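You operate a simulated robot arm through the tools that you are given. There is no shell and no other tool.

Carry out the task below with a simulated two-armed robot. There is one attempt and no reset: what you move stays moved.

## Task
Check sample R 306 on the light box at HIGH: over two specks goes to scrap, else to pass.
Fine: switch the light off after; leave the dimmer on HIGH.

The check looks at the end state, three seconds after you hand in, the way a careful person would. Anything else that was tipped, shoved, dropped, spilled or broken makes it a failure.

## Robot
Two 7-joint arms with fingered hands on one trunk that stands fixed in place. Base frame: the origin is at the foot of the trunk, x ahead of it, y to its left, z up. Readings come in cm, rad, newtons and seconds.
The left shoulder is at [7, 13.9, 103.3], the right one opposite. With the tool pointing down near the work surface each hand reaches from about 46 to 84 cm from the base axis, measured 20 degrees to its own side. Payload 3.9 kg a hand.
Tool frame (each hand has its own): the origin (TCP) lies between the finger pads and is the grasp point; the fingertips stand 2.9 cm ahead of it; z points along the fingers, y is the line along which they close. The gripper opens to 10 cm; its body begins 3.4 cm behind the TCP. The gripper is a hand of 5 fingers: y runs from the thumb to the fingers, the wrist lies at [-1.5, -10.5, -17.7] in the tool frame.
Orientation is told as [roll, pitch, yaw] about the base's x, y, z axes, in that order, counted from this pose: with the fingers straight down and the wrist toward the robot, the tool's x, y and z point along [0, 1, 0], [1, 0, 0] and [0, 0, -1] of the base frame.

## Interface
- The arms move only by the tool arm_command. It takes "left_series", "right_series" or both (then of equal length, played together; a hand with none holds still); each is a list of rows, each a list of 6 numbers: the shift along the tool's x, y, z in units of 25 mm (1.0 is 25 mm), then the turn, a rotation vector about the tool's x, y, z in units of 8 degrees (1.0 is 8 degrees). In form: [[dx, dy, dz, ax, ay, az], ...]. A call has 1 to 20 rows; each row shifts and turns the commanded pose from where the row before left it, along the tool's axes as they then stand. A call with a number of a shift or a turn outside -1 to 1 is refused whole. Rows are played at 5 a second. More than 5 cm and 0.15 rad between two rows, and nothing of the call is played. A pose out of reach is approached as far as the arm can. The call stops where the force on the tool passes 40 N (or 10 N more than at its start, if that is more) or the arm is blocked; 0.2 s more then pass. In this call time passes only in rows, and 0.2 s behind the last. It gives the time, the measured TCP pose, the force on the tool (base axes), the opening and the grip force at its end, in the units of the frame above (readings bear some noise), with the torque about the TCP (base axes, N m) and any sound that the robot's microphone picked up.
- Cameras (640 x 400 px; columns grow to the right, rows downward): "scene" is now at [13.47, 2.89, 135.96]; the picture's right is [0.33, -0.94, 0.00], its down [-0.49, -0.17, -0.85] and it looks along [0.80, 0.28, -0.52] (base axes); focal length 316 px, centre (320, 200). "left" rides on the left gripper at [-6.6, -8.6, -12.1] in its tool frame; the picture's right is [-0.76, -0.31, 0.58], its down [0.59, -0.70, 0.40] and it looks along [0.28, 0.64, 0.71] (tool axes); focal length 247 px, centre (320, 200). "right" rides on the right gripper at [6.6, -8.6, -12.1] in its tool frame; the picture's right is [-0.76, 0.31, -0.58], its down [-0.59, -0.70, 0.40] and it looks along [-0.28, 0.64, 0.71] (tool axes); focal length 247 px, centre (320, 200). There is no depth. A picture from a camera that has moved, and an enlarged one, comes with that camera's place and axes in the base frame and with its lens.
- camera(camera): a new picture of that camera. No time passes.
- raise_lower(by): slides the trunk up (or, below 0, down) by that many cm; the arms and the scene camera ride with it, the base frame stays. It gives what a move gives, with no picture.
- set_fingers(index, middle, ring, little, thumb_bend, thumb_turn, hand): sets how far each is bent, from 0 (flat) to 1 (curled in); at 0.3 the hand is open as for a grip, at 0.7 the pads meet at the TCP. One left out holds its place. A second passes; each finger stops where it meets its share of the squeeze, and holds until it gets a number again. It is the only way to open and close the hand. It gives what a move gives, with no picture; readings hold the bend of each and the force on index, middle, ring, little, thumb and palm. thumb_turn goes from beside the hand (0) to across from the fingers (1), as for a grip.
- pan_tilt(pan, tilt): turns the head with the scene camera to pan (to the left, within 1.501 rad either way) and tilt (down, from -0.506 to 1.204), counted from straight ahead of the robot. It gives what a move gives.
- enlarge(camera, box): a new picture of the part [left, top, right, bottom] of that camera's present view, enlarged. No time passes.
- close_job(): hands the job in; it is judged then, once.

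Places have to be worked out from the pictures, the camera data and where the tool is seen. Open the grippers and draw the arms clear of the work before you hand the job in, unless the task says otherwise.

The tools are called after "Call:" as name(argument=value, ...) on one line, values as JSON. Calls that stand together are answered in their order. arm_command: Moves the arms, as the interface text tells. Its arguments: {"type":"object","properties":{"left_series":{"type":"array"},"right_series":{"type":"array"}},"required":[]} The other tools are called the same way: raise_lower (by) moves the trunk up or down; set_fingers (index, middle, ring, little, thumb_bend, thumb_turn, hand) moves the fingers one by one; pan_tilt (pan, tilt) turns the head that bears the scene camera; camera (camera) takes a picture; enlarge (camera, box) takes an enlarged picture of a part of a camera's view; close_job () hands the job in.

At the start:

```text
time_s: 0.0
left_eef_pos: [43.97, 41.99, 116.99]
left_tool_rot: [-0.001, 0.001, 0.374]
left_wrist_force: [-0.6, -0.2, -0.6]
left_moment: [-0.06, -0.02, -0.01]
left_gripper_width: 9.99
left_grasp_force: 0.0
left_shape: jaw
left_bend: [0.3, 0.3, 0.3, 0.3, 0.3, 0.98]
left_finger forces: [0.0, 0.1, 0.1, 0.1, 0.0, 0.0]
right_eef_pos: [58.01, -0.1, 112.98]
right_tool_rot: [-0.001, -0.003, 0.373]
right_wrist_force: [0.2, 0.2, -0.1]
right_moment: [0.03, -0.01, 0.0]
right_gripper_width: 9.99
right_grasp_force: 0.1
right_shape: jaw
right_bend: [0.3, 0.3, 0.3, 0.3, 0.3, 0.98]
right_finger forces: [0.0, 0.0, 0.0, 0.0, 0.1, 0.1]
trunk travel left (down, up): [-67.5, 16.5]
head pan, tilt (commanded): [0.335, 0.552]
```

scene: 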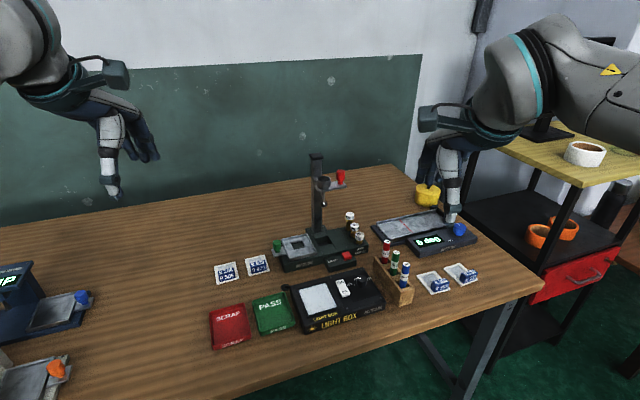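
right: 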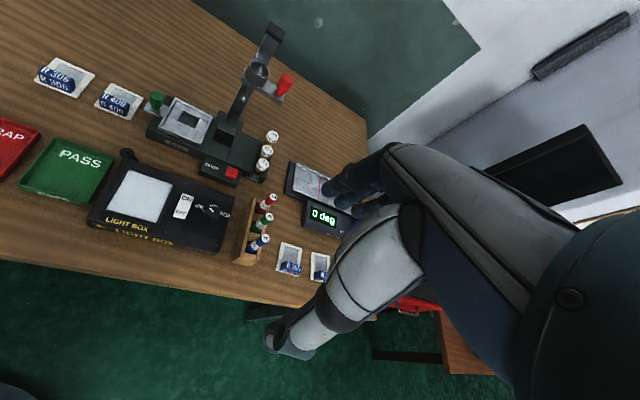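
left: 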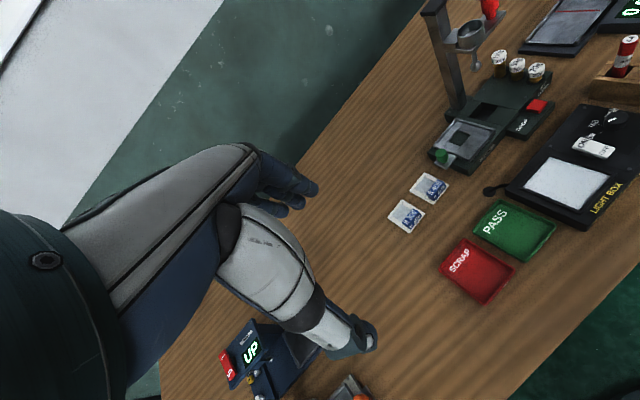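

I start by looking closely at the work area: the sample cards and the light box.

Call:
enlarge(camera="scene", box=[190, 230, 400, 360])

Call:
enlarge(camera="scene", box=[360, 200, 500, 310])

Call:
enlarge(camera="right", box=[0, 40, 340, 280])

Call:
enlarge(camera="left", box=[370, 60, 640, 310])

```text
3.05 times, centred on (295, 295) of scene
camera zoom: at [13.47, 2.89, 135.96], right [0.33, -0.94, 0.0], down [-0.49, -0.17, -0.85], along [0.8, 0.28, -0.52], focal length 964 px, centre (396, -90)
```

zoom: 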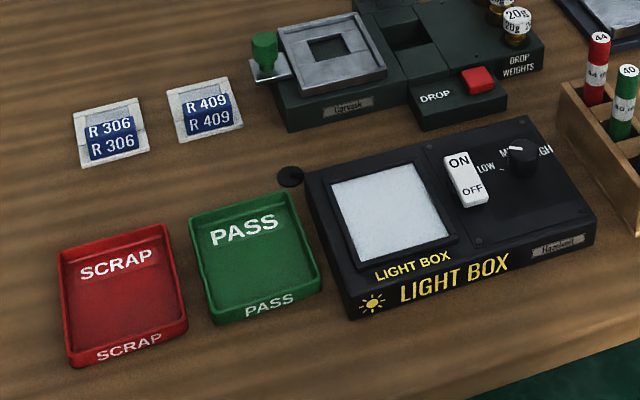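

```text
3.64 times, centred on (430, 255) of scene
camera zoom: at [13.47, 2.89, 135.96], right [0.33, -0.94, 0.0], down [-0.49, -0.17, -0.85], along [0.8, 0.28, -0.52], focal length 1151 px, centre (-80, 0)
```

zoom: 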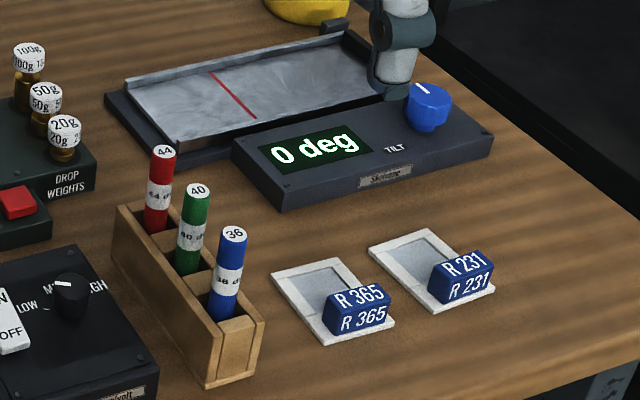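

```text
1.67 times, centred on (170, 160) of right
camera zoom: at [47.61, 3.03, 125.08], right [0.56, -0.59, 0.58], down [-0.44, -0.8, -0.4], along [0.7, -0.03, -0.71], focal length 412 px, centre (570, 267)
```

zoom: 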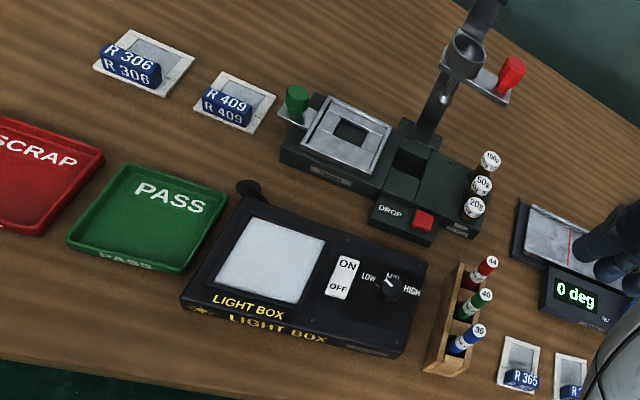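

```text
1.60 times, centred on (505, 185) of left
camera zoom: at [38.33, 32.82, 129.04], right [-0.01, -0.82, -0.58], down [-0.87, 0.29, -0.4], along [0.49, 0.5, -0.71], focal length 395 px, centre (24, 224)
```

zoom: 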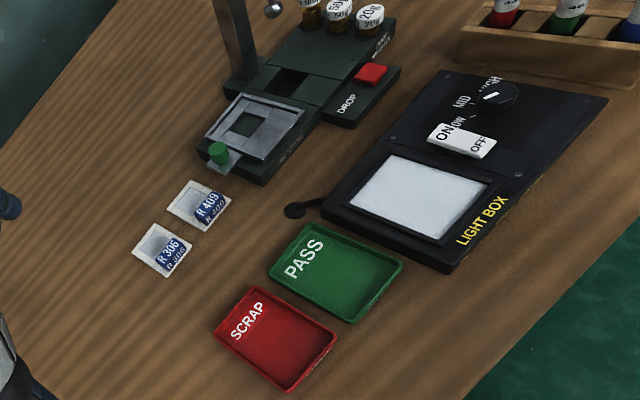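

The tabletop triangulates to z≈76, R 306 tile at about (62.5, 46), and the light box pad at about (60, 19.3, 78.4). I look closer at the knob, switch and sample tab for detail.

Call:
enlarge(camera="right", box=[160, 180, 240, 230])

Call:
enlarge(camera="scene", box=[320, 265, 400, 315])

Call:
enlarge(camera="scene", box=[205, 250, 285, 300])

Call:
enlarge(camera="right", box=[20, 40, 150, 120])

Call:
enlarge(camera="left", box=[380, 165, 460, 240])

```text
8.00 times, centred on (200, 205) of right
camera zoom: at [47.61, 3.03, 125.08], right [0.56, -0.59, 0.58], down [-0.44, -0.8, -0.4], along [0.7, -0.03, -0.71], focal length 1976 px, centre (1280, 160)
```

zoom: 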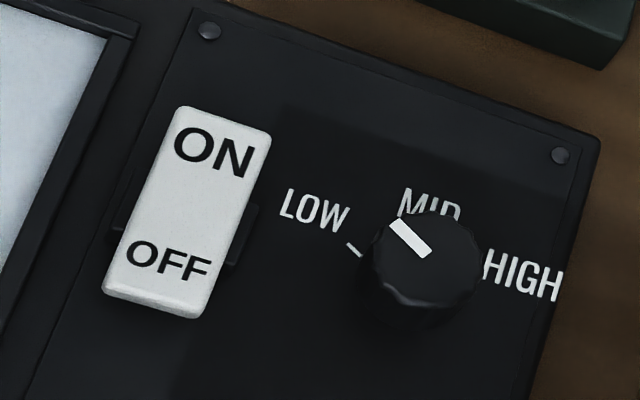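

```text
8.00 times, centred on (360, 290) of scene
camera zoom: at [13.47, 2.89, 135.96], right [0.33, -0.94, 0.0], down [-0.49, -0.17, -0.85], along [0.8, 0.28, -0.52], focal length 2532 px, centre (0, -520)
```

zoom: 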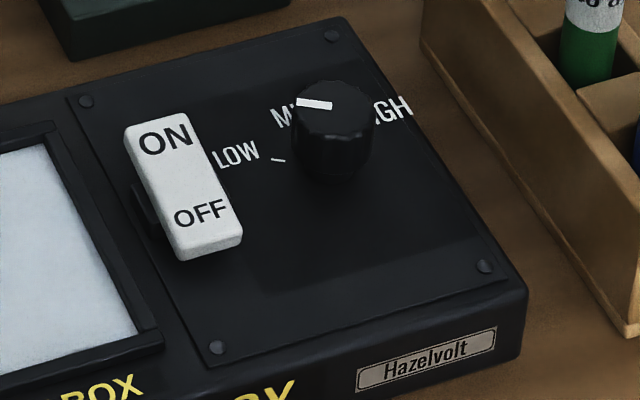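

```text
8.00 times, centred on (245, 275) of scene
camera zoom: at [13.47, 2.89, 135.96], right [0.33, -0.94, 0.0], down [-0.49, -0.17, -0.85], along [0.8, 0.28, -0.52], focal length 2532 px, centre (920, -400)
```

zoom: 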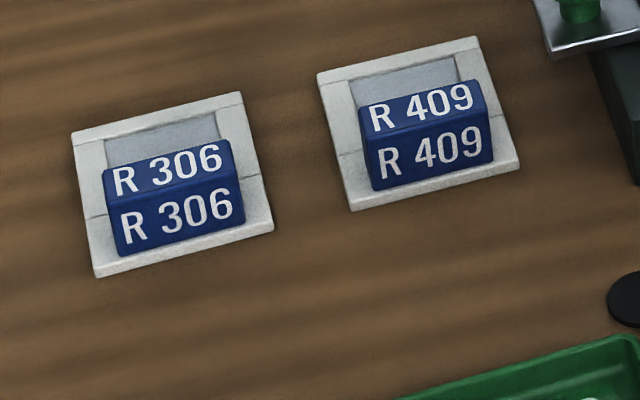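

```text
4.92 times, centred on (85, 80) of right
camera zoom: at [47.61, 3.03, 125.08], right [0.56, -0.59, 0.58], down [-0.44, -0.8, -0.4], along [0.7, -0.03, -0.71], focal length 1216 px, centre (1477, 791)
```

zoom: 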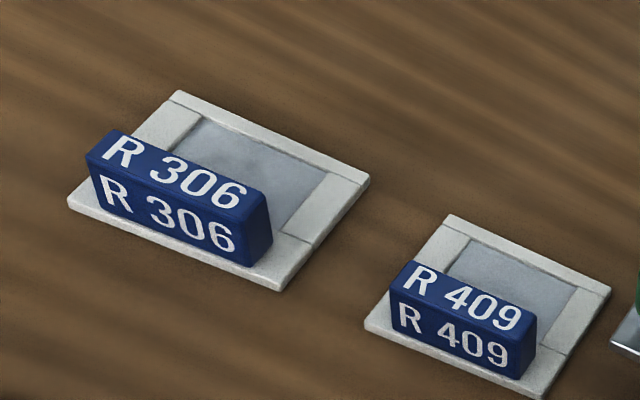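

```text
5.33 times, centred on (420, 202) of left
camera zoom: at [38.33, 32.82, 129.04], right [-0.01, -0.82, -0.58], down [-0.87, 0.29, -0.4], along [0.49, 0.5, -0.71], focal length 1317 px, centre (-213, 187)
```

zoom: 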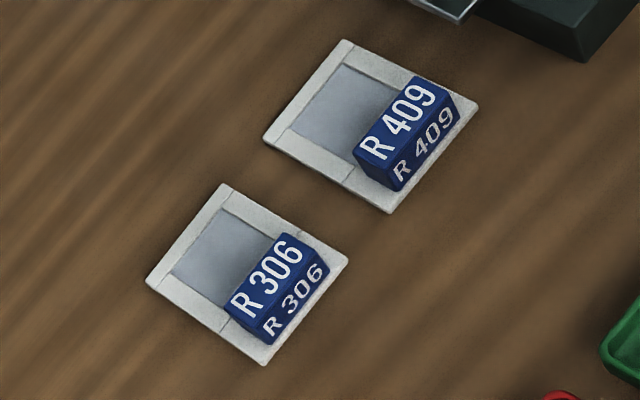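

The knob seems to sit near LOW, and the box and slides are yawed about 0.7 rad. I turn the left hand to yaw ≈0.72 and move it to hover above R 306's blue block (about (60.9, 44.6)) for a closer look.

Call:
arm_command(left_series=[[0, 0, 0, 0, 0, -0.83], [0, 0, 0, 0, 0, -0.83], [0, 0, 0, 0, 0, -0.82], [-0.46, 0.72, 0.9, 0, 0, 0], [-0.46, 0.72, 0.9, 0, 0, 0], [-0.46, 0.72, 0.9, 0, 0, 0], [-0.46, 0.72, 0.9, 0, 0, 0], [-0.46, 0.72, 0.9, 0, 0, 0], [-0.46, 0.72, 0.9, 0, 0, 0], [-0.46, 0.72, 0.9, 0, 0, 0], [-0.46, 0.72, 0.9, 0, 0, 0]])

```text
time_s: 2.4
left_eef_pos: [60.77, 44.63, 98.94]
left_tool_rot: [-0.001, 0.0, 0.721]
left_wrist_force: [0.4, -0.6, -0.1]
left_moment: [-0.05, 0.04, -0.02]
left_gripper_width: 9.96
left_grasp_force: 0.0
left_shape: jaw
left_bend: [0.3, 0.3, 0.3, 0.3, 0.3, 0.98]
left_finger forces: [0.0, 0.0, 0.0, 0.0, 0.1, 0.0]
right_eef_pos: [58.16, 0.04, 112.91]
right_tool_rot: [0.0, 0.001, 0.374]
right_wrist_force: [-0.3, 0.5, -0.8]
right_moment: [0.02, 0.02, 0.0]
right_gripper_width: 9.97
right_grasp_force: 0.1
right_shape: jaw
right_bend: [0.3, 0.3, 0.3, 0.3, 0.3, 0.98]
right_finger forces: [0.0, 0.0, 0.1, 0.0, 0.0, 0.0]
trunk travel left (down, up): [-67.5, 16.5]
head pan, tilt (commanded): [0.335, 0.552]
```

The left hand now hovers at z≈99 over the block. I check both views to verify the alignment.

Call:
camera(camera="left")

Call:
camera(camera="scene")

Call:
camera(camera="right")

```text
taken
camera left: at [58.77, 33.97, 111.07], right [0.27, -0.77, -0.58], down [-0.92, -0.02, -0.4], along [0.3, 0.64, -0.71], focal length 247 px, centre (320, 200)
```

left: 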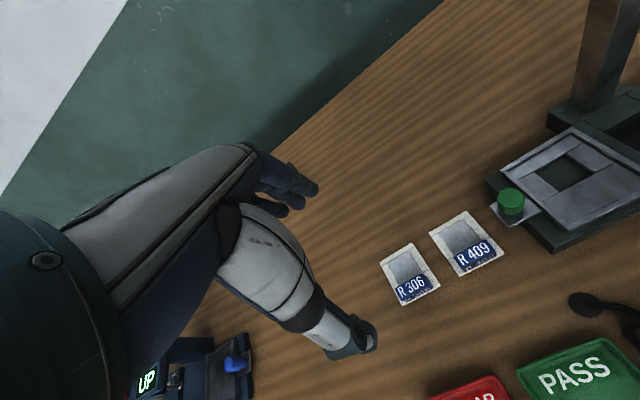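

```text
taken
camera scene: at [13.64, 2.83, 135.94], right [0.33, -0.94, 0.0], down [-0.5, -0.17, -0.85], along [0.8, 0.28, -0.52], focal length 316 px, centre (320, 200)
```

scene: 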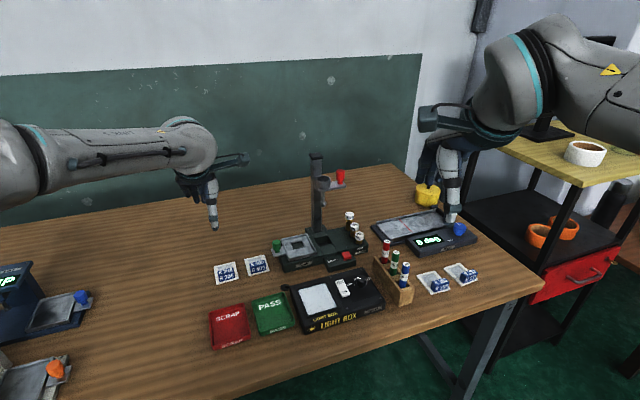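

```text
taken
camera right: at [47.78, 2.97, 125.01], right [0.56, -0.59, 0.58], down [-0.44, -0.8, -0.4], along [0.7, -0.03, -0.71], focal length 247 px, centre (320, 200)
```

right: 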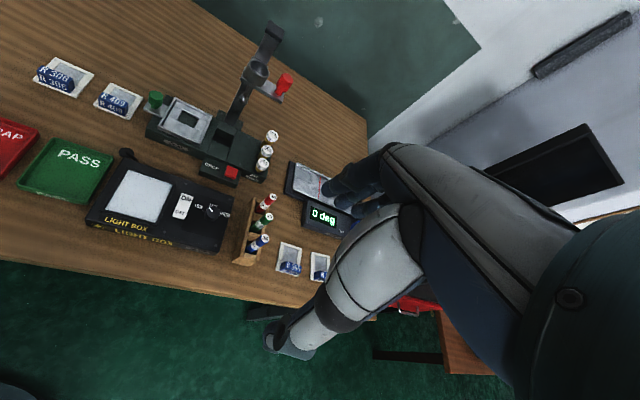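

The slide R 306 is visible in the left-hand view; I enlarge it to fix the block position better.

Call:
enlarge(camera="left", box=[360, 220, 456, 310])

Call:
enlarge(camera="scene", box=[180, 180, 290, 290])

Call:
enlarge(camera="left", box=[540, 260, 640, 350])

```text
4.44 times, centred on (408, 265) of left
camera zoom: at [58.77, 33.97, 111.07], right [0.27, -0.77, -0.58], down [-0.92, -0.02, -0.4], along [0.3, 0.64, -0.71], focal length 1098 px, centre (-71, -89)
```

zoom: 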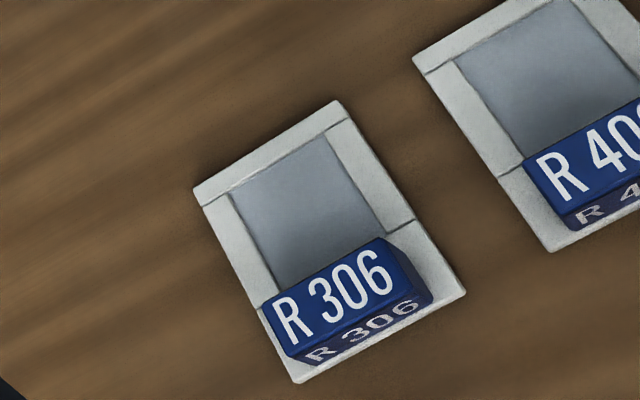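

```text
3.64 times, centred on (235, 235) of scene
camera zoom: at [13.64, 2.83, 135.94], right [0.33, -0.94, 0.0], down [-0.5, -0.17, -0.85], along [0.8, 0.28, -0.52], focal length 1151 px, centre (629, 73)
```

zoom: 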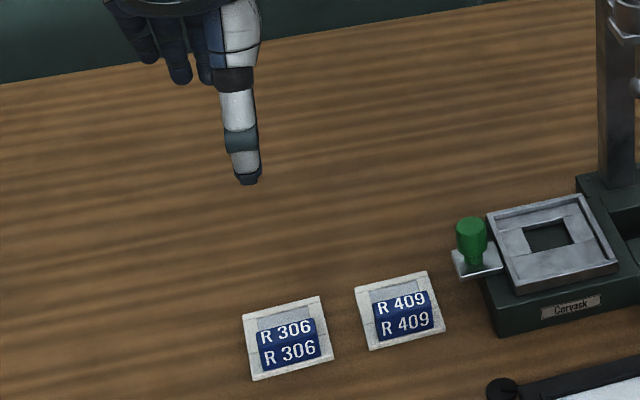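

```text
4.44 times, centred on (590, 305) of left
camera zoom: at [58.77, 33.97, 111.07], right [0.27, -0.77, -0.58], down [-0.92, -0.02, -0.4], along [0.3, 0.64, -0.71], focal length 1098 px, centre (-880, -267)
```

zoom: 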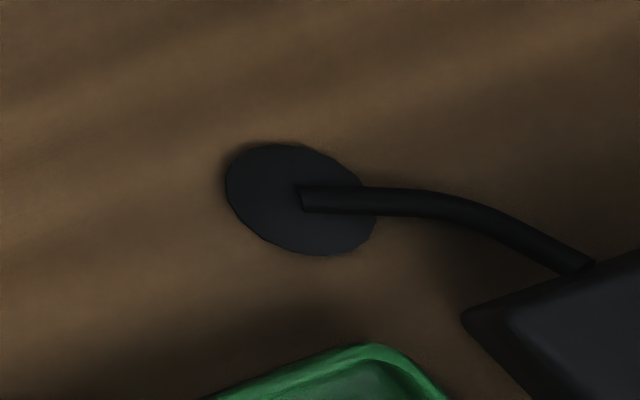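

Block centre is at about (61.0, 44.3), 4 cm wide, 1.6 cm thick, top z≈78.6. Before descending I test the hand closing in the air to see where the fingertips go.

Call:
set_fingers(hand="left", index=0.6, middle=0.6, ring=0.6, little=0.6, thumb_bend=0.6, thumb_turn=1)

Call:
camera(camera="left")

Call:
enlarge(camera="scene", box=[180, 160, 260, 240])

```text
time_s: 3.4
left_eef_pos: [60.68, 44.65, 99.05]
left_tool_rot: [0.0, 0.0, 0.722]
left_wrist_force: [0.2, 0.2, 0.1]
left_moment: [0.02, -0.02, 0.03]
left_gripper_width: 2.55
left_grasp_force: 0.1
left_shape: fingers
left_bend: [0.6, 0.6, 0.6, 0.6, 0.6, 1.0]
left_finger forces: [0.1, 0.1, 0.0, 0.0, 0.1, 0.0]
right_eef_pos: [58.14, 0.06, 112.91]
right_tool_rot: [-0.001, -0.002, 0.373]
right_wrist_force: [-0.9, 0.1, 0.3]
right_moment: [0.0, 0.04, -0.02]
right_gripper_width: 10.01
right_grasp_force: 0.0
right_shape: jaw
right_bend: [0.3, 0.3, 0.3, 0.3, 0.3, 0.98]
right_finger forces: [0.0, 0.1, 0.0, 0.1, 0.0, 0.0]
trunk travel left (down, up): [-67.5, 16.5]
head pan, tilt (commanded): [0.335, 0.552]
```

```text
taken
camera left: at [58.62, 34.0, 111.12], right [0.27, -0.77, -0.58], down [-0.92, -0.02, -0.4], along [0.3, 0.64, -0.71], focal length 247 px, centre (320, 200)
```

left: 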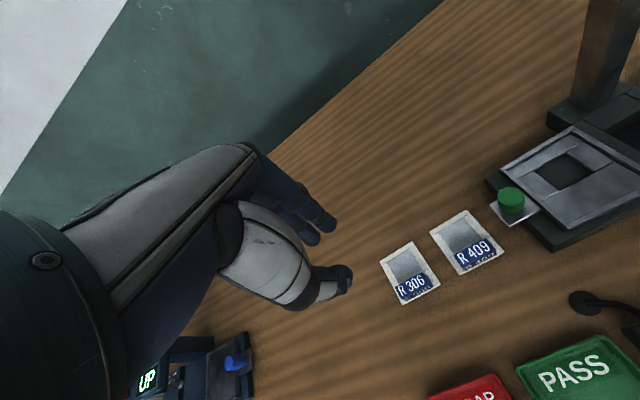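

```text
5.00 times, centred on (220, 200) of scene
camera zoom: at [13.49, 2.88, 135.96], right [0.33, -0.94, 0.0], down [-0.49, -0.17, -0.85], along [0.8, 0.28, -0.52], focal length 1582 px, centre (820, 200)
```

zoom: 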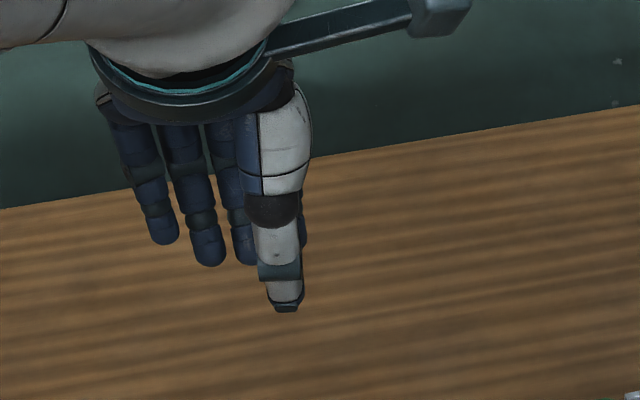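

At bend 0.6 the thumb sits opposite index/middle, with tips about 3 cm ahead of the TCP, so a tripod pinch works. I curl ring and little away, open the pinch to about 5 cm and descend towards the block.

Call:
set_fingers(hand="left", index=0.48, middle=0.48, ring=1.0, little=1.0, thumb_bend=0.48, thumb_turn=1)

Call:
arm_command(left_series=[[-0.19, 0, 0.9, 0, 0, 0], [0, 0, 0.9, 0, 0, 0], [0, 0, 0.9, 0, 0, 0], [0, 0, 0.9, 0, 0, 0], [0, 0, 0.9, 0, 0, 0], [0, 0, 0.9, 0, 0, 0]])

Call:
camera(camera="left")

Call:
enlarge(camera="scene", box=[180, 200, 300, 300])

```text
time_s: 4.4
left_eef_pos: [60.61, 44.69, 98.99]
left_tool_rot: [0.0, 0.0, 0.721]
left_wrist_force: [0.5, -0.6, -0.4]
left_moment: [-0.02, -0.01, -0.01]
left_gripper_width: 5.45
left_grasp_force: 0.1
left_shape: fingers
left_bend: [0.48, 0.48, 1.0, 1.0, 0.48, 1.0]
left_finger forces: [0.1, 0.1, 0.0, 0.0, 0.0, 0.0]
right_eef_pos: [58.03, 0.08, 112.86]
right_tool_rot: [-0.003, -0.002, 0.375]
right_wrist_force: [0.6, 0.4, 0.1]
right_moment: [-0.01, 0.03, -0.02]
right_gripper_width: 9.98
right_grasp_force: 0.0
right_shape: jaw
right_bend: [0.3, 0.3, 0.3, 0.3, 0.3, 0.98]
right_finger forces: [0.0, 0.1, 0.1, 0.0, 0.1, 0.1]
trunk travel left (down, up): [-67.5, 16.5]
head pan, tilt (commanded): [0.335, 0.552]
```

```text
time_s: 5.8
left_eef_pos: [61.21, 44.39, 85.28]
left_tool_rot: [0.0, 0.001, 0.721]
left_wrist_force: [0.3, -0.2, -0.6]
left_moment: [0.01, 0.01, -0.01]
left_gripper_width: 5.44
left_grasp_force: 0.1
left_shape: fingers
left_bend: [0.48, 0.48, 1.0, 1.0, 0.48, 1.0]
left_finger forces: [0.1, 0.1, 0.0, 0.1, 0.0, 0.0]
right_eef_pos: [58.12, 0.0, 112.92]
right_tool_rot: [0.002, 0.0, 0.373]
right_wrist_force: [-0.6, -0.7, -0.9]
right_moment: [-0.02, 0.02, 0.0]
right_gripper_width: 9.95
right_grasp_force: 0.1
right_shape: jaw
right_bend: [0.3, 0.3, 0.3, 0.3, 0.3, 0.98]
right_finger forces: [0.0, 0.1, 0.0, 0.0, 0.0, 0.0]
trunk travel left (down, up): [-67.5, 16.5]
head pan, tilt (commanded): [0.335, 0.552]
```

```text
taken
camera left: at [59.04, 33.67, 97.5], right [0.27, -0.77, -0.58], down [-0.92, -0.02, -0.4], along [0.29, 0.64, -0.71], focal length 247 px, centre (320, 200)
```

left: 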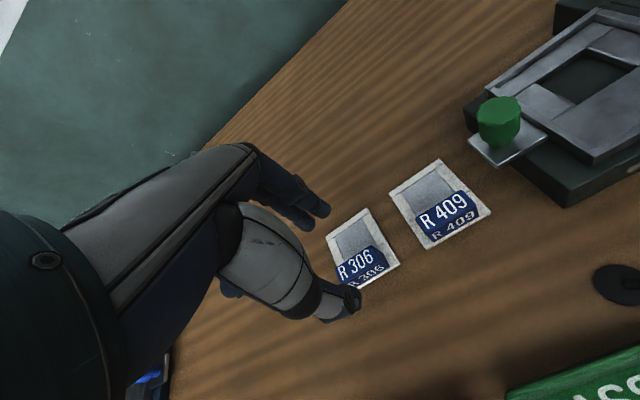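

```text
4.00 times, centred on (240, 250) of scene
camera zoom: at [13.56, 2.87, 135.95], right [0.33, -0.94, 0.0], down [-0.5, -0.17, -0.85], along [0.8, 0.28, -0.52], focal length 1266 px, centre (640, 0)
```

zoom: 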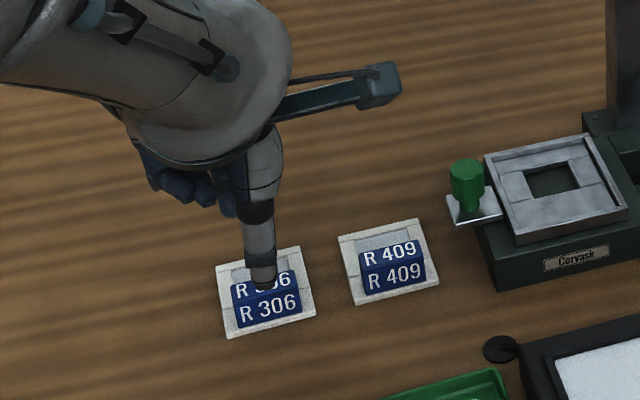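

I zoom into the left view for precise block-to-tool offset before the final descent.

Call:
enlarge(camera="left", box=[280, 180, 440, 330])

```text
2.67 times, centred on (360, 255) of left
camera zoom: at [59.04, 33.67, 97.5], right [0.27, -0.77, -0.58], down [-0.92, -0.02, -0.4], along [0.29, 0.64, -0.71], focal length 659 px, centre (213, 53)
```

zoom: 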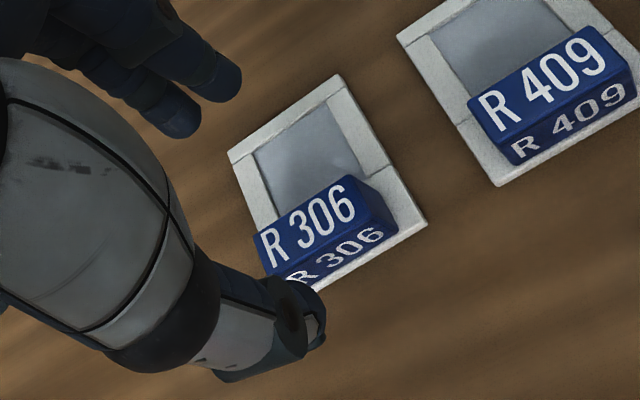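

The block is centred at about (+0.1, −0.15) cm in the tool frame — well aligned. I descend to TCP z≈80, then feel for contact in small steps.

Call:
arm_command(left_series=[[0, -0.06, 0.7, 0, 0, 0], [0, 0, 0.7, 0, 0, 0], [0, 0, 0.5, 0, 0, 0], [0, 0, 0.2, 0, 0, 0]])

Call:
enlarge(camera="left", box=[240, 160, 440, 340])

Call:
enlarge(camera="scene", box=[200, 220, 290, 300])

```text
time_s: 6.8
left_eef_pos: [60.93, 44.08, 80.19]
left_tool_rot: [-0.001, 0.0, 0.72]
left_wrist_force: [0.1, 0.1, 0.3]
left_moment: [-0.01, 0.01, 0.01]
left_gripper_width: 5.45
left_grasp_force: 0.1
left_shape: fingers
left_bend: [0.48, 0.48, 1.0, 1.0, 0.48, 1.0]
left_finger forces: [0.1, 0.0, 0.0, 0.0, 0.0, 0.0]
right_eef_pos: [58.17, 0.02, 113.01]
right_tool_rot: [0.001, -0.004, 0.373]
right_wrist_force: [-0.3, 0.5, 1.1]
right_moment: [-0.03, 0.01, 0.03]
right_gripper_width: 9.99
right_grasp_force: 0.0
right_shape: jaw
right_bend: [0.3, 0.3, 0.3, 0.3, 0.3, 0.98]
right_finger forces: [0.0, 0.1, 0.0, 0.0, 0.1, 0.0]
trunk travel left (down, up): [-67.5, 16.5]
head pan, tilt (commanded): [0.335, 0.552]
```

```text
2.22 times, centred on (340, 250) of left
camera zoom: at [58.84, 33.53, 92.32], right [0.27, -0.77, -0.58], down [-0.92, -0.02, -0.4], along [0.3, 0.64, -0.71], focal length 549 px, centre (276, 89)
```

zoom: 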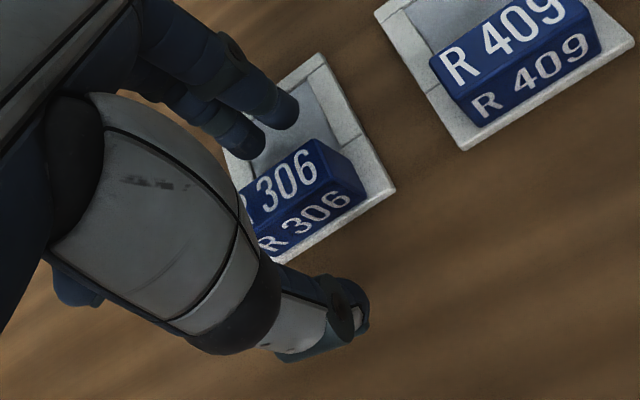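

```text
5.00 times, centred on (245, 260) of scene
camera zoom: at [13.49, 2.89, 135.96], right [0.33, -0.94, 0.0], down [-0.49, -0.17, -0.85], along [0.8, 0.28, -0.52], focal length 1582 px, centre (695, -100)
```

zoom: 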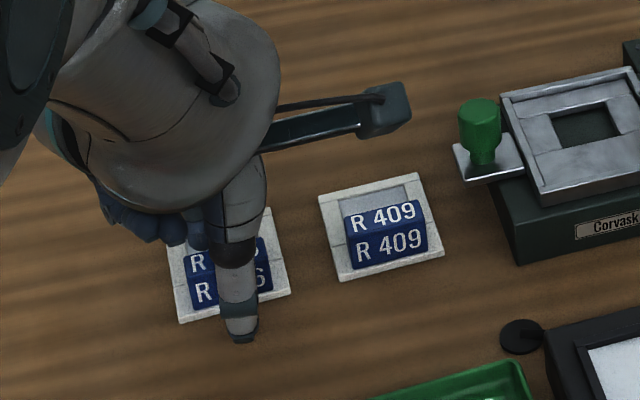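

Index/middle are over the window side and the thumb is in front of the block. I go down in small steps to feel the contact.

Call:
arm_command(left_series=[[0, 0, 0.1, 0, 0, 0], [0, 0, 0.1, 0, 0, 0]])

Call:
enlarge(camera="left", box=[240, 160, 440, 340])

```text
time_s: 7.4
left_eef_pos: [61.0, 44.17, 79.79]
left_tool_rot: [0.001, 0.0, 0.721]
left_wrist_force: [0.6, 0.5, 0.8]
left_moment: [-0.02, 0.0, 0.02]
left_gripper_width: 5.48
left_grasp_force: 0.0
left_shape: fingers
left_bend: [0.48, 0.48, 1.0, 1.0, 0.48, 1.0]
left_finger forces: [0.1, 0.1, 0.1, 0.1, 0.1, 0.1]
right_eef_pos: [58.05, -0.0, 113.01]
right_tool_rot: [0.002, -0.002, 0.373]
right_wrist_force: [-1.3, 0.0, 0.4]
right_moment: [-0.03, 0.0, -0.01]
right_gripper_width: 9.98
right_grasp_force: 0.1
right_shape: jaw
right_bend: [0.3, 0.3, 0.3, 0.3, 0.3, 0.98]
right_finger forces: [0.0, 0.0, 0.0, 0.0, 0.1, 0.1]
trunk travel left (down, up): [-67.5, 16.5]
head pan, tilt (commanded): [0.335, 0.552]
```

```text
2.22 times, centred on (340, 250) of left
camera zoom: at [58.88, 33.53, 91.81], right [0.27, -0.77, -0.58], down [-0.92, -0.02, -0.4], along [0.3, 0.64, -0.71], focal length 549 px, centre (276, 89)
```

zoom: 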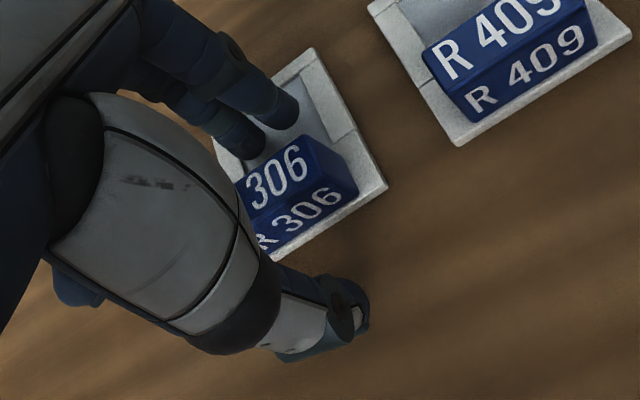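

No contact yet at z≈79.8 and pads overlap the block's height. I lower 2 mm more and close thumb, index and middle.

Call:
arm_command(left_series=[[0, 0, 0.08, 0, 0, 0]])

Call:
set_fingers(hand="left", index=0.72, middle=0.72, thumb_bend=0.72)

Call:
enlarge(camera="left", box=[240, 160, 440, 340])

Call:
enlarge(camera="scene", box=[200, 220, 290, 300])

```text
time_s: 7.8
left_eef_pos: [60.96, 44.1, 79.55]
left_tool_rot: [0.0, -0.002, 0.721]
left_wrist_force: [-0.6, -0.4, 1.2]
left_moment: [0.07, 0.01, -0.02]
left_gripper_width: 5.44
left_grasp_force: 0.9
left_shape: fingers
left_bend: [0.48, 0.48, 1.0, 1.0, 0.48, 1.0]
left_finger forces: [0.1, 1.3, 0.0, 0.0, 0.0, 0.0]
right_eef_pos: [57.91, -0.07, 113.0]
right_tool_rot: [0.001, -0.003, 0.373]
right_wrist_force: [0.6, 0.0, -0.1]
right_moment: [-0.01, 0.01, 0.01]
right_gripper_width: 9.99
right_grasp_force: 0.1
right_shape: jaw
right_bend: [0.3, 0.3, 0.3, 0.3, 0.3, 0.98]
right_finger forces: [0.1, 0.1, 0.1, 0.0, 0.1, 0.0]
trunk travel left (down, up): [-67.5, 16.5]
head pan, tilt (commanded): [0.335, 0.552]
```

```text
time_s: 8.8
left_eef_pos: [60.9, 44.25, 79.66]
left_tool_rot: [0.0, -0.001, 0.72]
left_wrist_force: [0.2, -0.8, 0.0]
left_moment: [-0.03, 0.0, -0.01]
left_gripper_width: 1.27
left_grasp_force: 7.7
left_shape: fingers
left_bend: [0.66, 0.67, 1.0, 1.0, 0.66, 1.0]
left_finger forces: [4.2, 3.6, 0.0, 0.0, 7.7, 0.1]
right_eef_pos: [57.93, 0.09, 112.97]
right_tool_rot: [0.0, -0.002, 0.373]
right_wrist_force: [-0.1, -0.8, 0.0]
right_moment: [0.01, 0.0, 0.01]
right_gripper_width: 9.99
right_grasp_force: 0.2
right_shape: jaw
right_bend: [0.3, 0.3, 0.3, 0.3, 0.3, 0.98]
right_finger forces: [0.0, 0.1, 0.0, 0.0, 0.0, 0.0]
trunk travel left (down, up): [-67.5, 16.5]
head pan, tilt (commanded): [0.335, 0.552]
```

```text
2.22 times, centred on (340, 250) of left
camera zoom: at [58.87, 33.54, 91.65], right [0.27, -0.77, -0.58], down [-0.92, -0.02, -0.4], along [0.3, 0.64, -0.71], focal length 549 px, centre (276, 89)
```

zoom: 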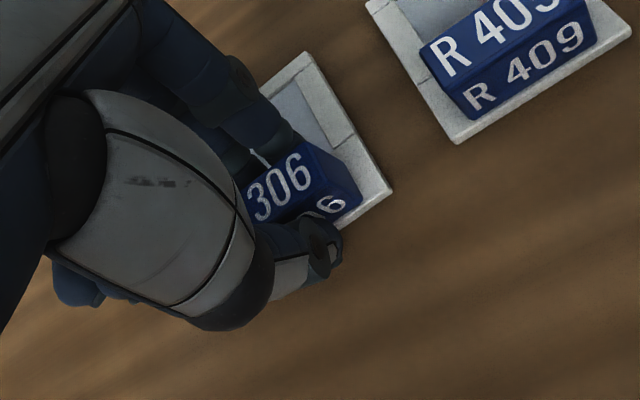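

```text
5.00 times, centred on (245, 260) of scene
camera zoom: at [13.47, 2.88, 135.96], right [0.33, -0.94, 0.0], down [-0.49, -0.17, -0.85], along [0.8, 0.28, -0.52], focal length 1582 px, centre (695, -100)
```

zoom: 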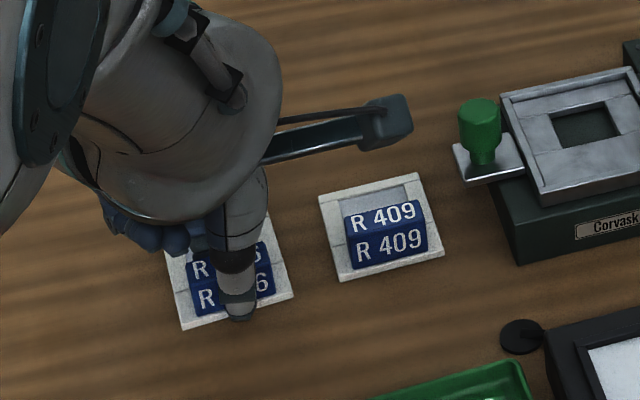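

Grip holds with about 8 N at width 1.3. I lift gently by a few cm and check that the slide comes along.

Call:
arm_command(left_series=[[0, 0, -0.3, 0, 0, 0], [0, 0, -0.6, 0, 0, 0], [0, 0, -0.8, 0, 0, 0]])

Call:
camera(camera="left")

Call:
enlarge(camera="scene", box=[200, 220, 290, 300])

Call:
enlarge(camera="right", box=[20, 40, 150, 120])

```text
time_s: 9.6
left_eef_pos: [60.93, 44.22, 83.64]
left_tool_rot: [0.001, 0.001, 0.722]
left_wrist_force: [-0.8, 0.7, 0.2]
left_moment: [0.02, 0.02, -0.03]
left_gripper_width: 1.24
left_grasp_force: 7.9
left_shape: fingers
left_bend: [0.66, 0.67, 1.0, 1.0, 0.66, 1.0]
left_finger forces: [4.2, 3.6, 0.0, 0.1, 7.6, 0.1]
right_eef_pos: [58.09, 0.05, 113.02]
right_tool_rot: [0.0, -0.001, 0.374]
right_wrist_force: [0.1, 0.0, -0.4]
right_moment: [0.0, -0.03, 0.0]
right_gripper_width: 9.97
right_grasp_force: 0.0
right_shape: jaw
right_bend: [0.3, 0.3, 0.3, 0.3, 0.3, 0.98]
right_finger forces: [0.0, 0.1, 0.1, 0.0, 0.0, 0.1]
trunk travel left (down, up): [-67.5, 16.5]
head pan, tilt (commanded): [0.335, 0.552]
```

```text
taken
camera left: at [58.86, 33.63, 95.77], right [0.27, -0.77, -0.58], down [-0.92, -0.02, -0.4], along [0.29, 0.64, -0.71], focal length 247 px, centre (320, 200)
```

left: 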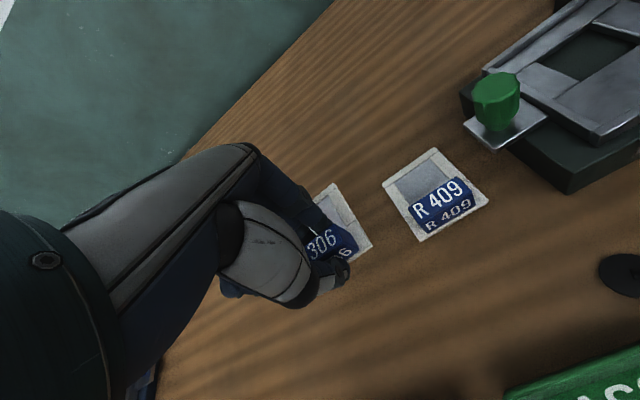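

```text
5.00 times, centred on (245, 260) of scene
camera zoom: at [13.41, 2.86, 135.96], right [0.33, -0.94, 0.0], down [-0.49, -0.17, -0.85], along [0.81, 0.28, -0.52], focal length 1582 px, centre (695, -100)
```

zoom: 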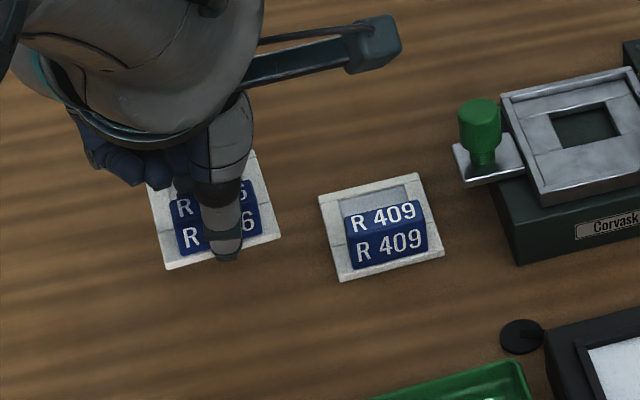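

```text
4.92 times, centred on (85, 80) of right
camera zoom: at [47.56, 3.0, 125.1], right [0.56, -0.59, 0.58], down [-0.44, -0.8, -0.4], along [0.7, -0.03, -0.71], focal length 1216 px, centre (1477, 791)
```

zoom: 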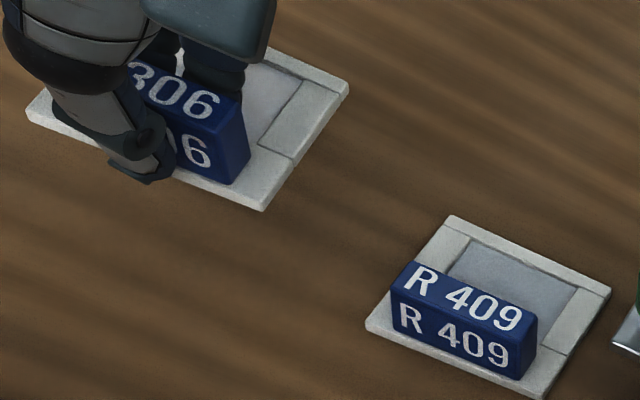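

The slide is lifted level. I move the right hand 10 cm to the right for clearance and raise the left hand to carry height.

Call:
arm_command(left_series=[[0, 0, -0.65, 0, 0, 0], [0, 0, -0.65, 0, 0, 0], [0, 0, -0.65, 0, 0, 0], [0, 0, -0.65, 0, 0, 0]], right_series=[[-0.93, -0.365, 0, 0, 0, 0], [-0.93, -0.365, 0, 0, 0, 0], [-0.93, -0.365, 0, 0, 0, 0], [-0.93, -0.365, 0, 0, 0, 0]])

Call:
arm_command(left_series=[[-0.89, -0.93, 0, 0, 0, 0], [-0.89, -0.93, 0, 0, 0, 0], [-0.89, -0.93, 0, 0, 0, 0], [-0.89, -0.93, 0, 0, 0, 0], [-0.89, -0.93, 0, 0, 0, 0], [-0.89, -0.93, 0, 0, 0, 0], [-0.89, -0.93, 0, 0, 0, 0], [-0.89, -0.93, 0, 0, 0, 0], [0, 0, 0, 0, 0, 0.5]])

Call:
camera(camera="left")

Call:
camera(camera="scene")

Call:
camera(camera="right")

```text
time_s: 10.6
left_eef_pos: [61.06, 44.23, 90.25]
left_tool_rot: [0.002, 0.001, 0.719]
left_wrist_force: [-0.8, 0.0, -0.7]
left_moment: [0.01, 0.01, 0.02]
left_gripper_width: 1.27
left_grasp_force: 7.8
left_shape: fingers
left_bend: [0.71, 0.67, 1.0, 1.0, 0.66, 1.0]
left_finger forces: [4.2, 3.5, 0.0, 0.0, 7.4, 0.0]
right_eef_pos: [58.03, -2.71, 113.01]
right_tool_rot: [0.003, -0.003, 0.372]
right_wrist_force: [0.6, 1.3, 0.7]
right_moment: [-0.02, -0.01, 0.05]
right_gripper_width: 9.99
right_grasp_force: 0.1
right_shape: jaw
right_bend: [0.3, 0.3, 0.3, 0.3, 0.3, 0.98]
right_finger forces: [0.0, 0.1, 0.1, 0.0, 0.0, 0.1]
right hand out of reach, approached as far as the arm can: row 2, 3, 4
trunk travel left (down, up): [-67.5, 16.5]
head pan, tilt (commanded): [0.335, 0.552]
```

```text
time_s: 12.6
left_eef_pos: [58.68, 19.6, 90.23]
left_tool_rot: [-0.021, 0.019, 0.674]
left_wrist_force: [-0.1, 0.1, 0.5]
left_moment: [-0.03, 0.02, -0.03]
left_gripper_width: 1.27
left_grasp_force: 7.1
left_shape: fingers
left_bend: [0.71, 0.67, 1.0, 1.0, 0.66, 1.0]
left_finger forces: [4.1, 3.4, 0.0, 0.1, 7.6, 0.1]
right_eef_pos: [57.94, -2.64, 112.94]
right_tool_rot: [-0.001, -0.002, 0.373]
right_wrist_force: [0.5, -0.1, -0.6]
right_moment: [-0.02, 0.0, -0.01]
right_gripper_width: 9.95
right_grasp_force: 0.1
right_shape: jaw
right_bend: [0.3, 0.3, 0.3, 0.3, 0.3, 0.98]
right_finger forces: [0.1, 0.1, 0.0, 0.0, 0.1, 0.0]
trunk travel left (down, up): [-67.5, 16.5]
head pan, tilt (commanded): [0.335, 0.552]
```

```text
taken
camera left: at [56.13, 9.42, 102.52], right [0.23, -0.8, -0.56], down [-0.92, 0.01, -0.4], along [0.32, 0.6, -0.73], focal length 247 px, centre (320, 200)
```

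left: 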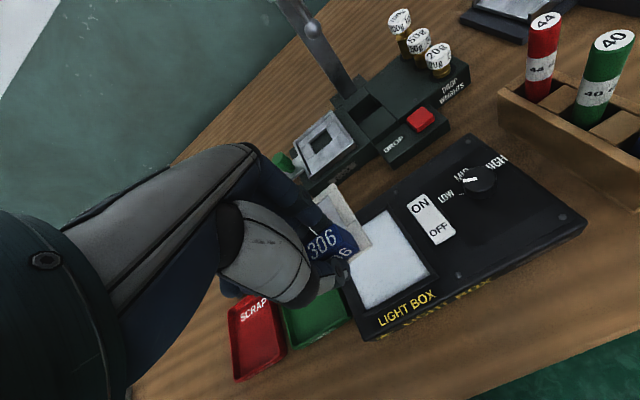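

```text
taken
camera scene: at [13.46, 2.9, 135.96], right [0.33, -0.94, 0.0], down [-0.49, -0.17, -0.85], along [0.8, 0.28, -0.52], focal length 316 px, centre (320, 200)
```

scene: 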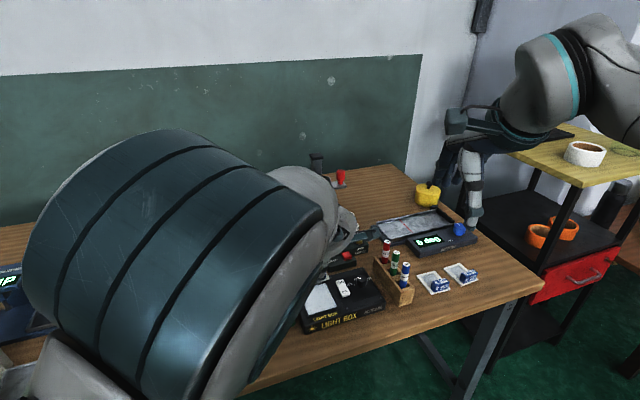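

```text
taken
camera right: at [47.54, 0.41, 125.14], right [0.56, -0.59, 0.58], down [-0.44, -0.8, -0.4], along [0.7, -0.03, -0.71], focal length 247 px, centre (320, 200)
```

right: 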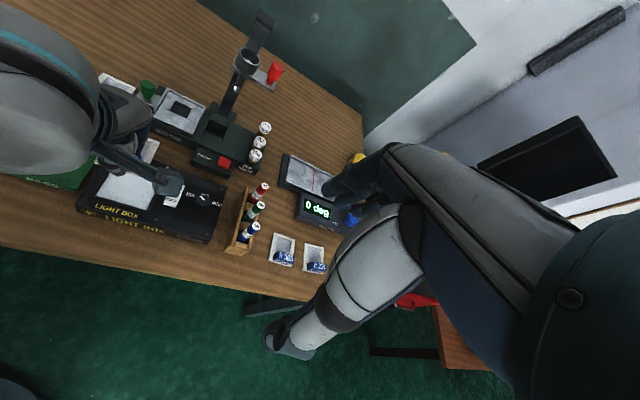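

The hand stopped about 1 cm short of expectation; I let it settle with a null row and read again, and zoom the left view on the pad.

Call:
arm_command(left_series=[[0, 0, 0, 0, 0, 0]])

Call:
enlarge(camera="left", box=[260, 150, 600, 362])

```text
time_s: 13.0
left_eef_pos: [58.76, 19.36, 90.33]
left_tool_rot: [-0.022, 0.017, 0.671]
left_wrist_force: [0.7, -0.3, -0.1]
left_moment: [-0.02, -0.04, 0.03]
left_gripper_width: 1.26
left_grasp_force: 6.9
left_shape: fingers
left_bend: [0.71, 0.67, 1.0, 1.0, 0.66, 1.0]
left_finger forces: [4.1, 3.4, 0.1, 0.0, 7.6, 0.0]
right_eef_pos: [57.97, -2.6, 112.98]
right_tool_rot: [0.001, -0.004, 0.371]
right_wrist_force: [0.7, -0.1, -0.3]
right_moment: [-0.02, 0.0, 0.01]
right_gripper_width: 9.96
right_grasp_force: 0.0
right_shape: jaw
right_bend: [0.3, 0.3, 0.3, 0.3, 0.3, 0.98]
right_finger forces: [0.0, 0.0, 0.1, 0.0, 0.0, 0.0]
trunk travel left (down, up): [-67.5, 16.5]
head pan, tilt (commanded): [0.335, 0.552]
```

```text
1.88 times, centred on (430, 256) of left
camera zoom: at [56.11, 9.28, 102.67], right [0.23, -0.8, -0.55], down [-0.92, 0.01, -0.4], along [0.33, 0.6, -0.73], focal length 465 px, centre (113, 95)
```

zoom: 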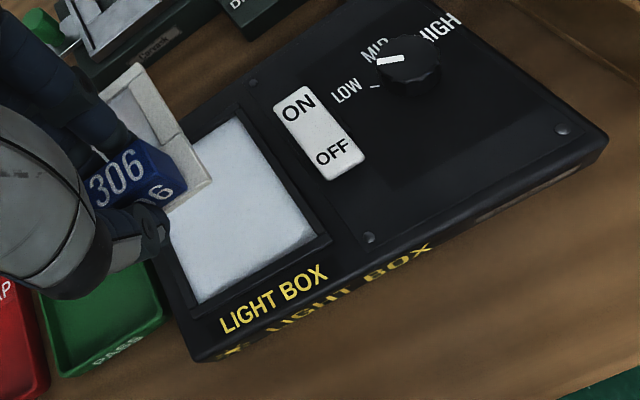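

The pad centre comes out at about (60.4, 19.9), yaw≈0.67. I shift the slide over it and descend partway, watching whether the arm tracks.

Call:
arm_command(left_series=[[-0.15, -0.17, 0.4, 0, 0, 0], [-0.15, -0.17, 0.5, 0, 0, 0], [0, 0, 0.5, 0, 0, 0], [0, 0, 0, 0, 0, 0]])

Call:
enlarge(camera="left", box=[260, 150, 600, 362])

Call:
enlarge(camera="right", box=[60, 110, 240, 250])

```text
time_s: 14.0
left_eef_pos: [58.91, 18.08, 87.93]
left_tool_rot: [-0.058, 0.021, 0.681]
left_wrist_force: [-0.1, -1.4, -0.6]
left_moment: [-0.01, 0.01, 0.01]
left_gripper_width: 1.26
left_grasp_force: 7.4
left_shape: fingers
left_bend: [0.71, 0.67, 1.0, 1.0, 0.66, 1.0]
left_finger forces: [4.3, 3.5, 0.0, 0.0, 7.7, 0.0]
right_eef_pos: [57.98, -2.59, 112.98]
right_tool_rot: [0.0, -0.003, 0.371]
right_wrist_force: [0.7, -0.5, 0.7]
right_moment: [-0.01, -0.01, 0.04]
right_gripper_width: 9.99
right_grasp_force: 0.0
right_shape: jaw
right_bend: [0.3, 0.3, 0.3, 0.3, 0.3, 0.98]
right_finger forces: [0.0, 0.1, 0.0, 0.0, 0.0, 0.1]
trunk travel left (down, up): [-67.5, 16.5]
head pan, tilt (commanded): [0.335, 0.552]
```

```text
1.88 times, centred on (430, 256) of left
camera zoom: at [56.13, 8.37, 100.53], right [0.25, -0.81, -0.52], down [-0.91, -0.01, -0.42], along [0.34, 0.58, -0.74], focal length 465 px, centre (113, 95)
```

zoom: 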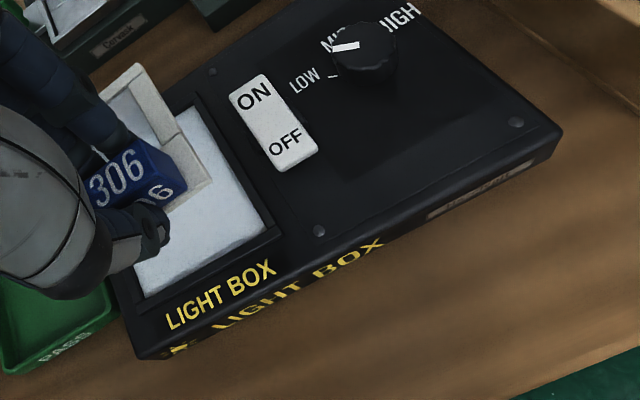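

```text
2.86 times, centred on (150, 180) of right
camera zoom: at [47.54, 0.38, 125.14], right [0.56, -0.59, 0.58], down [-0.44, -0.8, -0.4], along [0.7, -0.03, -0.71], focal length 706 px, centre (806, 257)
```

zoom: 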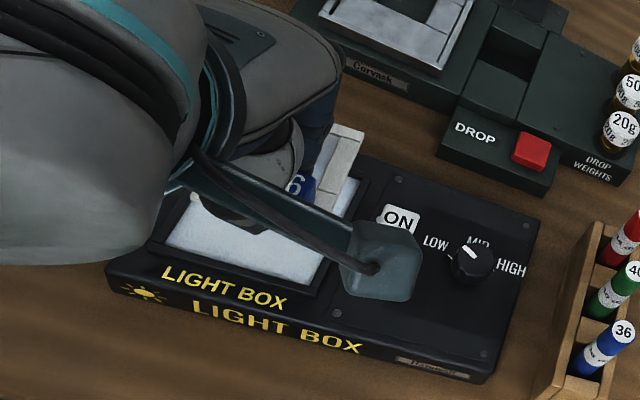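

There's a growing tilt, so the arm seems close to a joint limit here. I wait a moment with null rows to see if it converges.

Call:
arm_command(left_series=[[0, 0, 0, 0, 0, 0], [0, 0, 0, 0, 0, 0], [0, 0, 0, 0, 0, 0]])

```text
time_s: 14.8
left_eef_pos: [58.82, 18.42, 87.59]
left_tool_rot: [-0.057, 0.027, 0.683]
left_wrist_force: [-0.1, 0.4, -1.3]
left_moment: [0.01, 0.0, -0.03]
left_gripper_width: 1.25
left_grasp_force: 7.7
left_shape: fingers
left_bend: [0.71, 0.67, 1.0, 1.0, 0.66, 1.0]
left_finger forces: [4.2, 3.5, 0.0, 0.1, 7.6, 0.0]
right_eef_pos: [57.96, -2.62, 113.11]
right_tool_rot: [-0.001, -0.002, 0.372]
right_wrist_force: [-0.2, 0.3, 0.0]
right_moment: [0.0, -0.02, -0.04]
right_gripper_width: 10.01
right_grasp_force: 0.0
right_shape: jaw
right_bend: [0.3, 0.3, 0.3, 0.3, 0.3, 0.98]
right_finger forces: [0.0, 0.0, 0.0, 0.0, 0.0, 0.0]
trunk travel left (down, up): [-67.5, 16.5]
head pan, tilt (commanded): [0.335, 0.552]
```

The arm settles near (58.8, 18.4) but with a 3.5° tilt, apparently because the wrist can't get far enough to the right at this trunk height. I raise the trunk 10 cm to see if a better shoulder posture relieves it.

Call:
raise_lower(by=10)

Call:
arm_command(left_series=[[0, 0, 0.6, 0, 0, 0], [0, 0, 0.6, 0, 0, 0], [0, 0, 0.6, 0, 0, 0], [0, 0, 0.6, 0, 0, 0], [0, 0, 0.6, 0, 0, 0], [0, 0, 0, 0, 0, 0], [0, 0, 0, 0, 0, 0]])

```text
time_s: 16.1
left_eef_pos: [58.71, 18.42, 97.27]
left_tool_rot: [-0.052, 0.034, 0.684]
left_wrist_force: [0.1, 0.2, -0.3]
left_moment: [0.0, 0.02, -0.01]
left_gripper_width: 1.23
left_grasp_force: 7.7
left_shape: fingers
left_bend: [0.71, 0.67, 1.0, 1.0, 0.66, 1.0]
left_finger forces: [4.2, 3.5, 0.0, 0.0, 7.7, 0.1]
right_eef_pos: [57.98, -2.7, 122.94]
right_tool_rot: [-0.001, -0.001, 0.373]
right_wrist_force: [-0.9, 0.2, -0.1]
right_moment: [0.0, 0.0, 0.01]
right_gripper_width: 9.98
right_grasp_force: 0.1
right_shape: jaw
right_bend: [0.3, 0.3, 0.3, 0.3, 0.3, 0.98]
right_finger forces: [0.0, 0.0, 0.0, 0.0, 0.1, 0.0]
trunk travel left (down, up): [-77.5, 6.5]
head pan, tilt (commanded): [0.335, 0.552]
```

```text
time_s: 17.7
left_eef_pos: [58.7, 18.55, 89.3]
left_tool_rot: [-0.045, 0.035, 0.694]
left_wrist_force: [0.3, 0.6, -0.6]
left_moment: [0.02, 0.01, -0.06]
left_gripper_width: 1.23
left_grasp_force: 7.6
left_shape: fingers
left_bend: [0.71, 0.67, 1.0, 1.0, 0.66, 1.0]
left_finger forces: [4.1, 3.4, 0.0, 0.0, 7.7, 0.0]
right_eef_pos: [57.92, -2.61, 123.08]
right_tool_rot: [0.0, -0.001, 0.372]
right_wrist_force: [0.9, -0.8, -0.4]
right_moment: [-0.03, -0.06, -0.01]
right_gripper_width: 9.97
right_grasp_force: 0.0
right_shape: jaw
right_bend: [0.3, 0.3, 0.3, 0.3, 0.3, 0.98]
right_finger forces: [0.0, 0.0, 0.0, 0.1, 0.0, 0.0]
trunk travel left (down, up): [-77.5, 6.5]
head pan, tilt (commanded): [0.335, 0.552]
```

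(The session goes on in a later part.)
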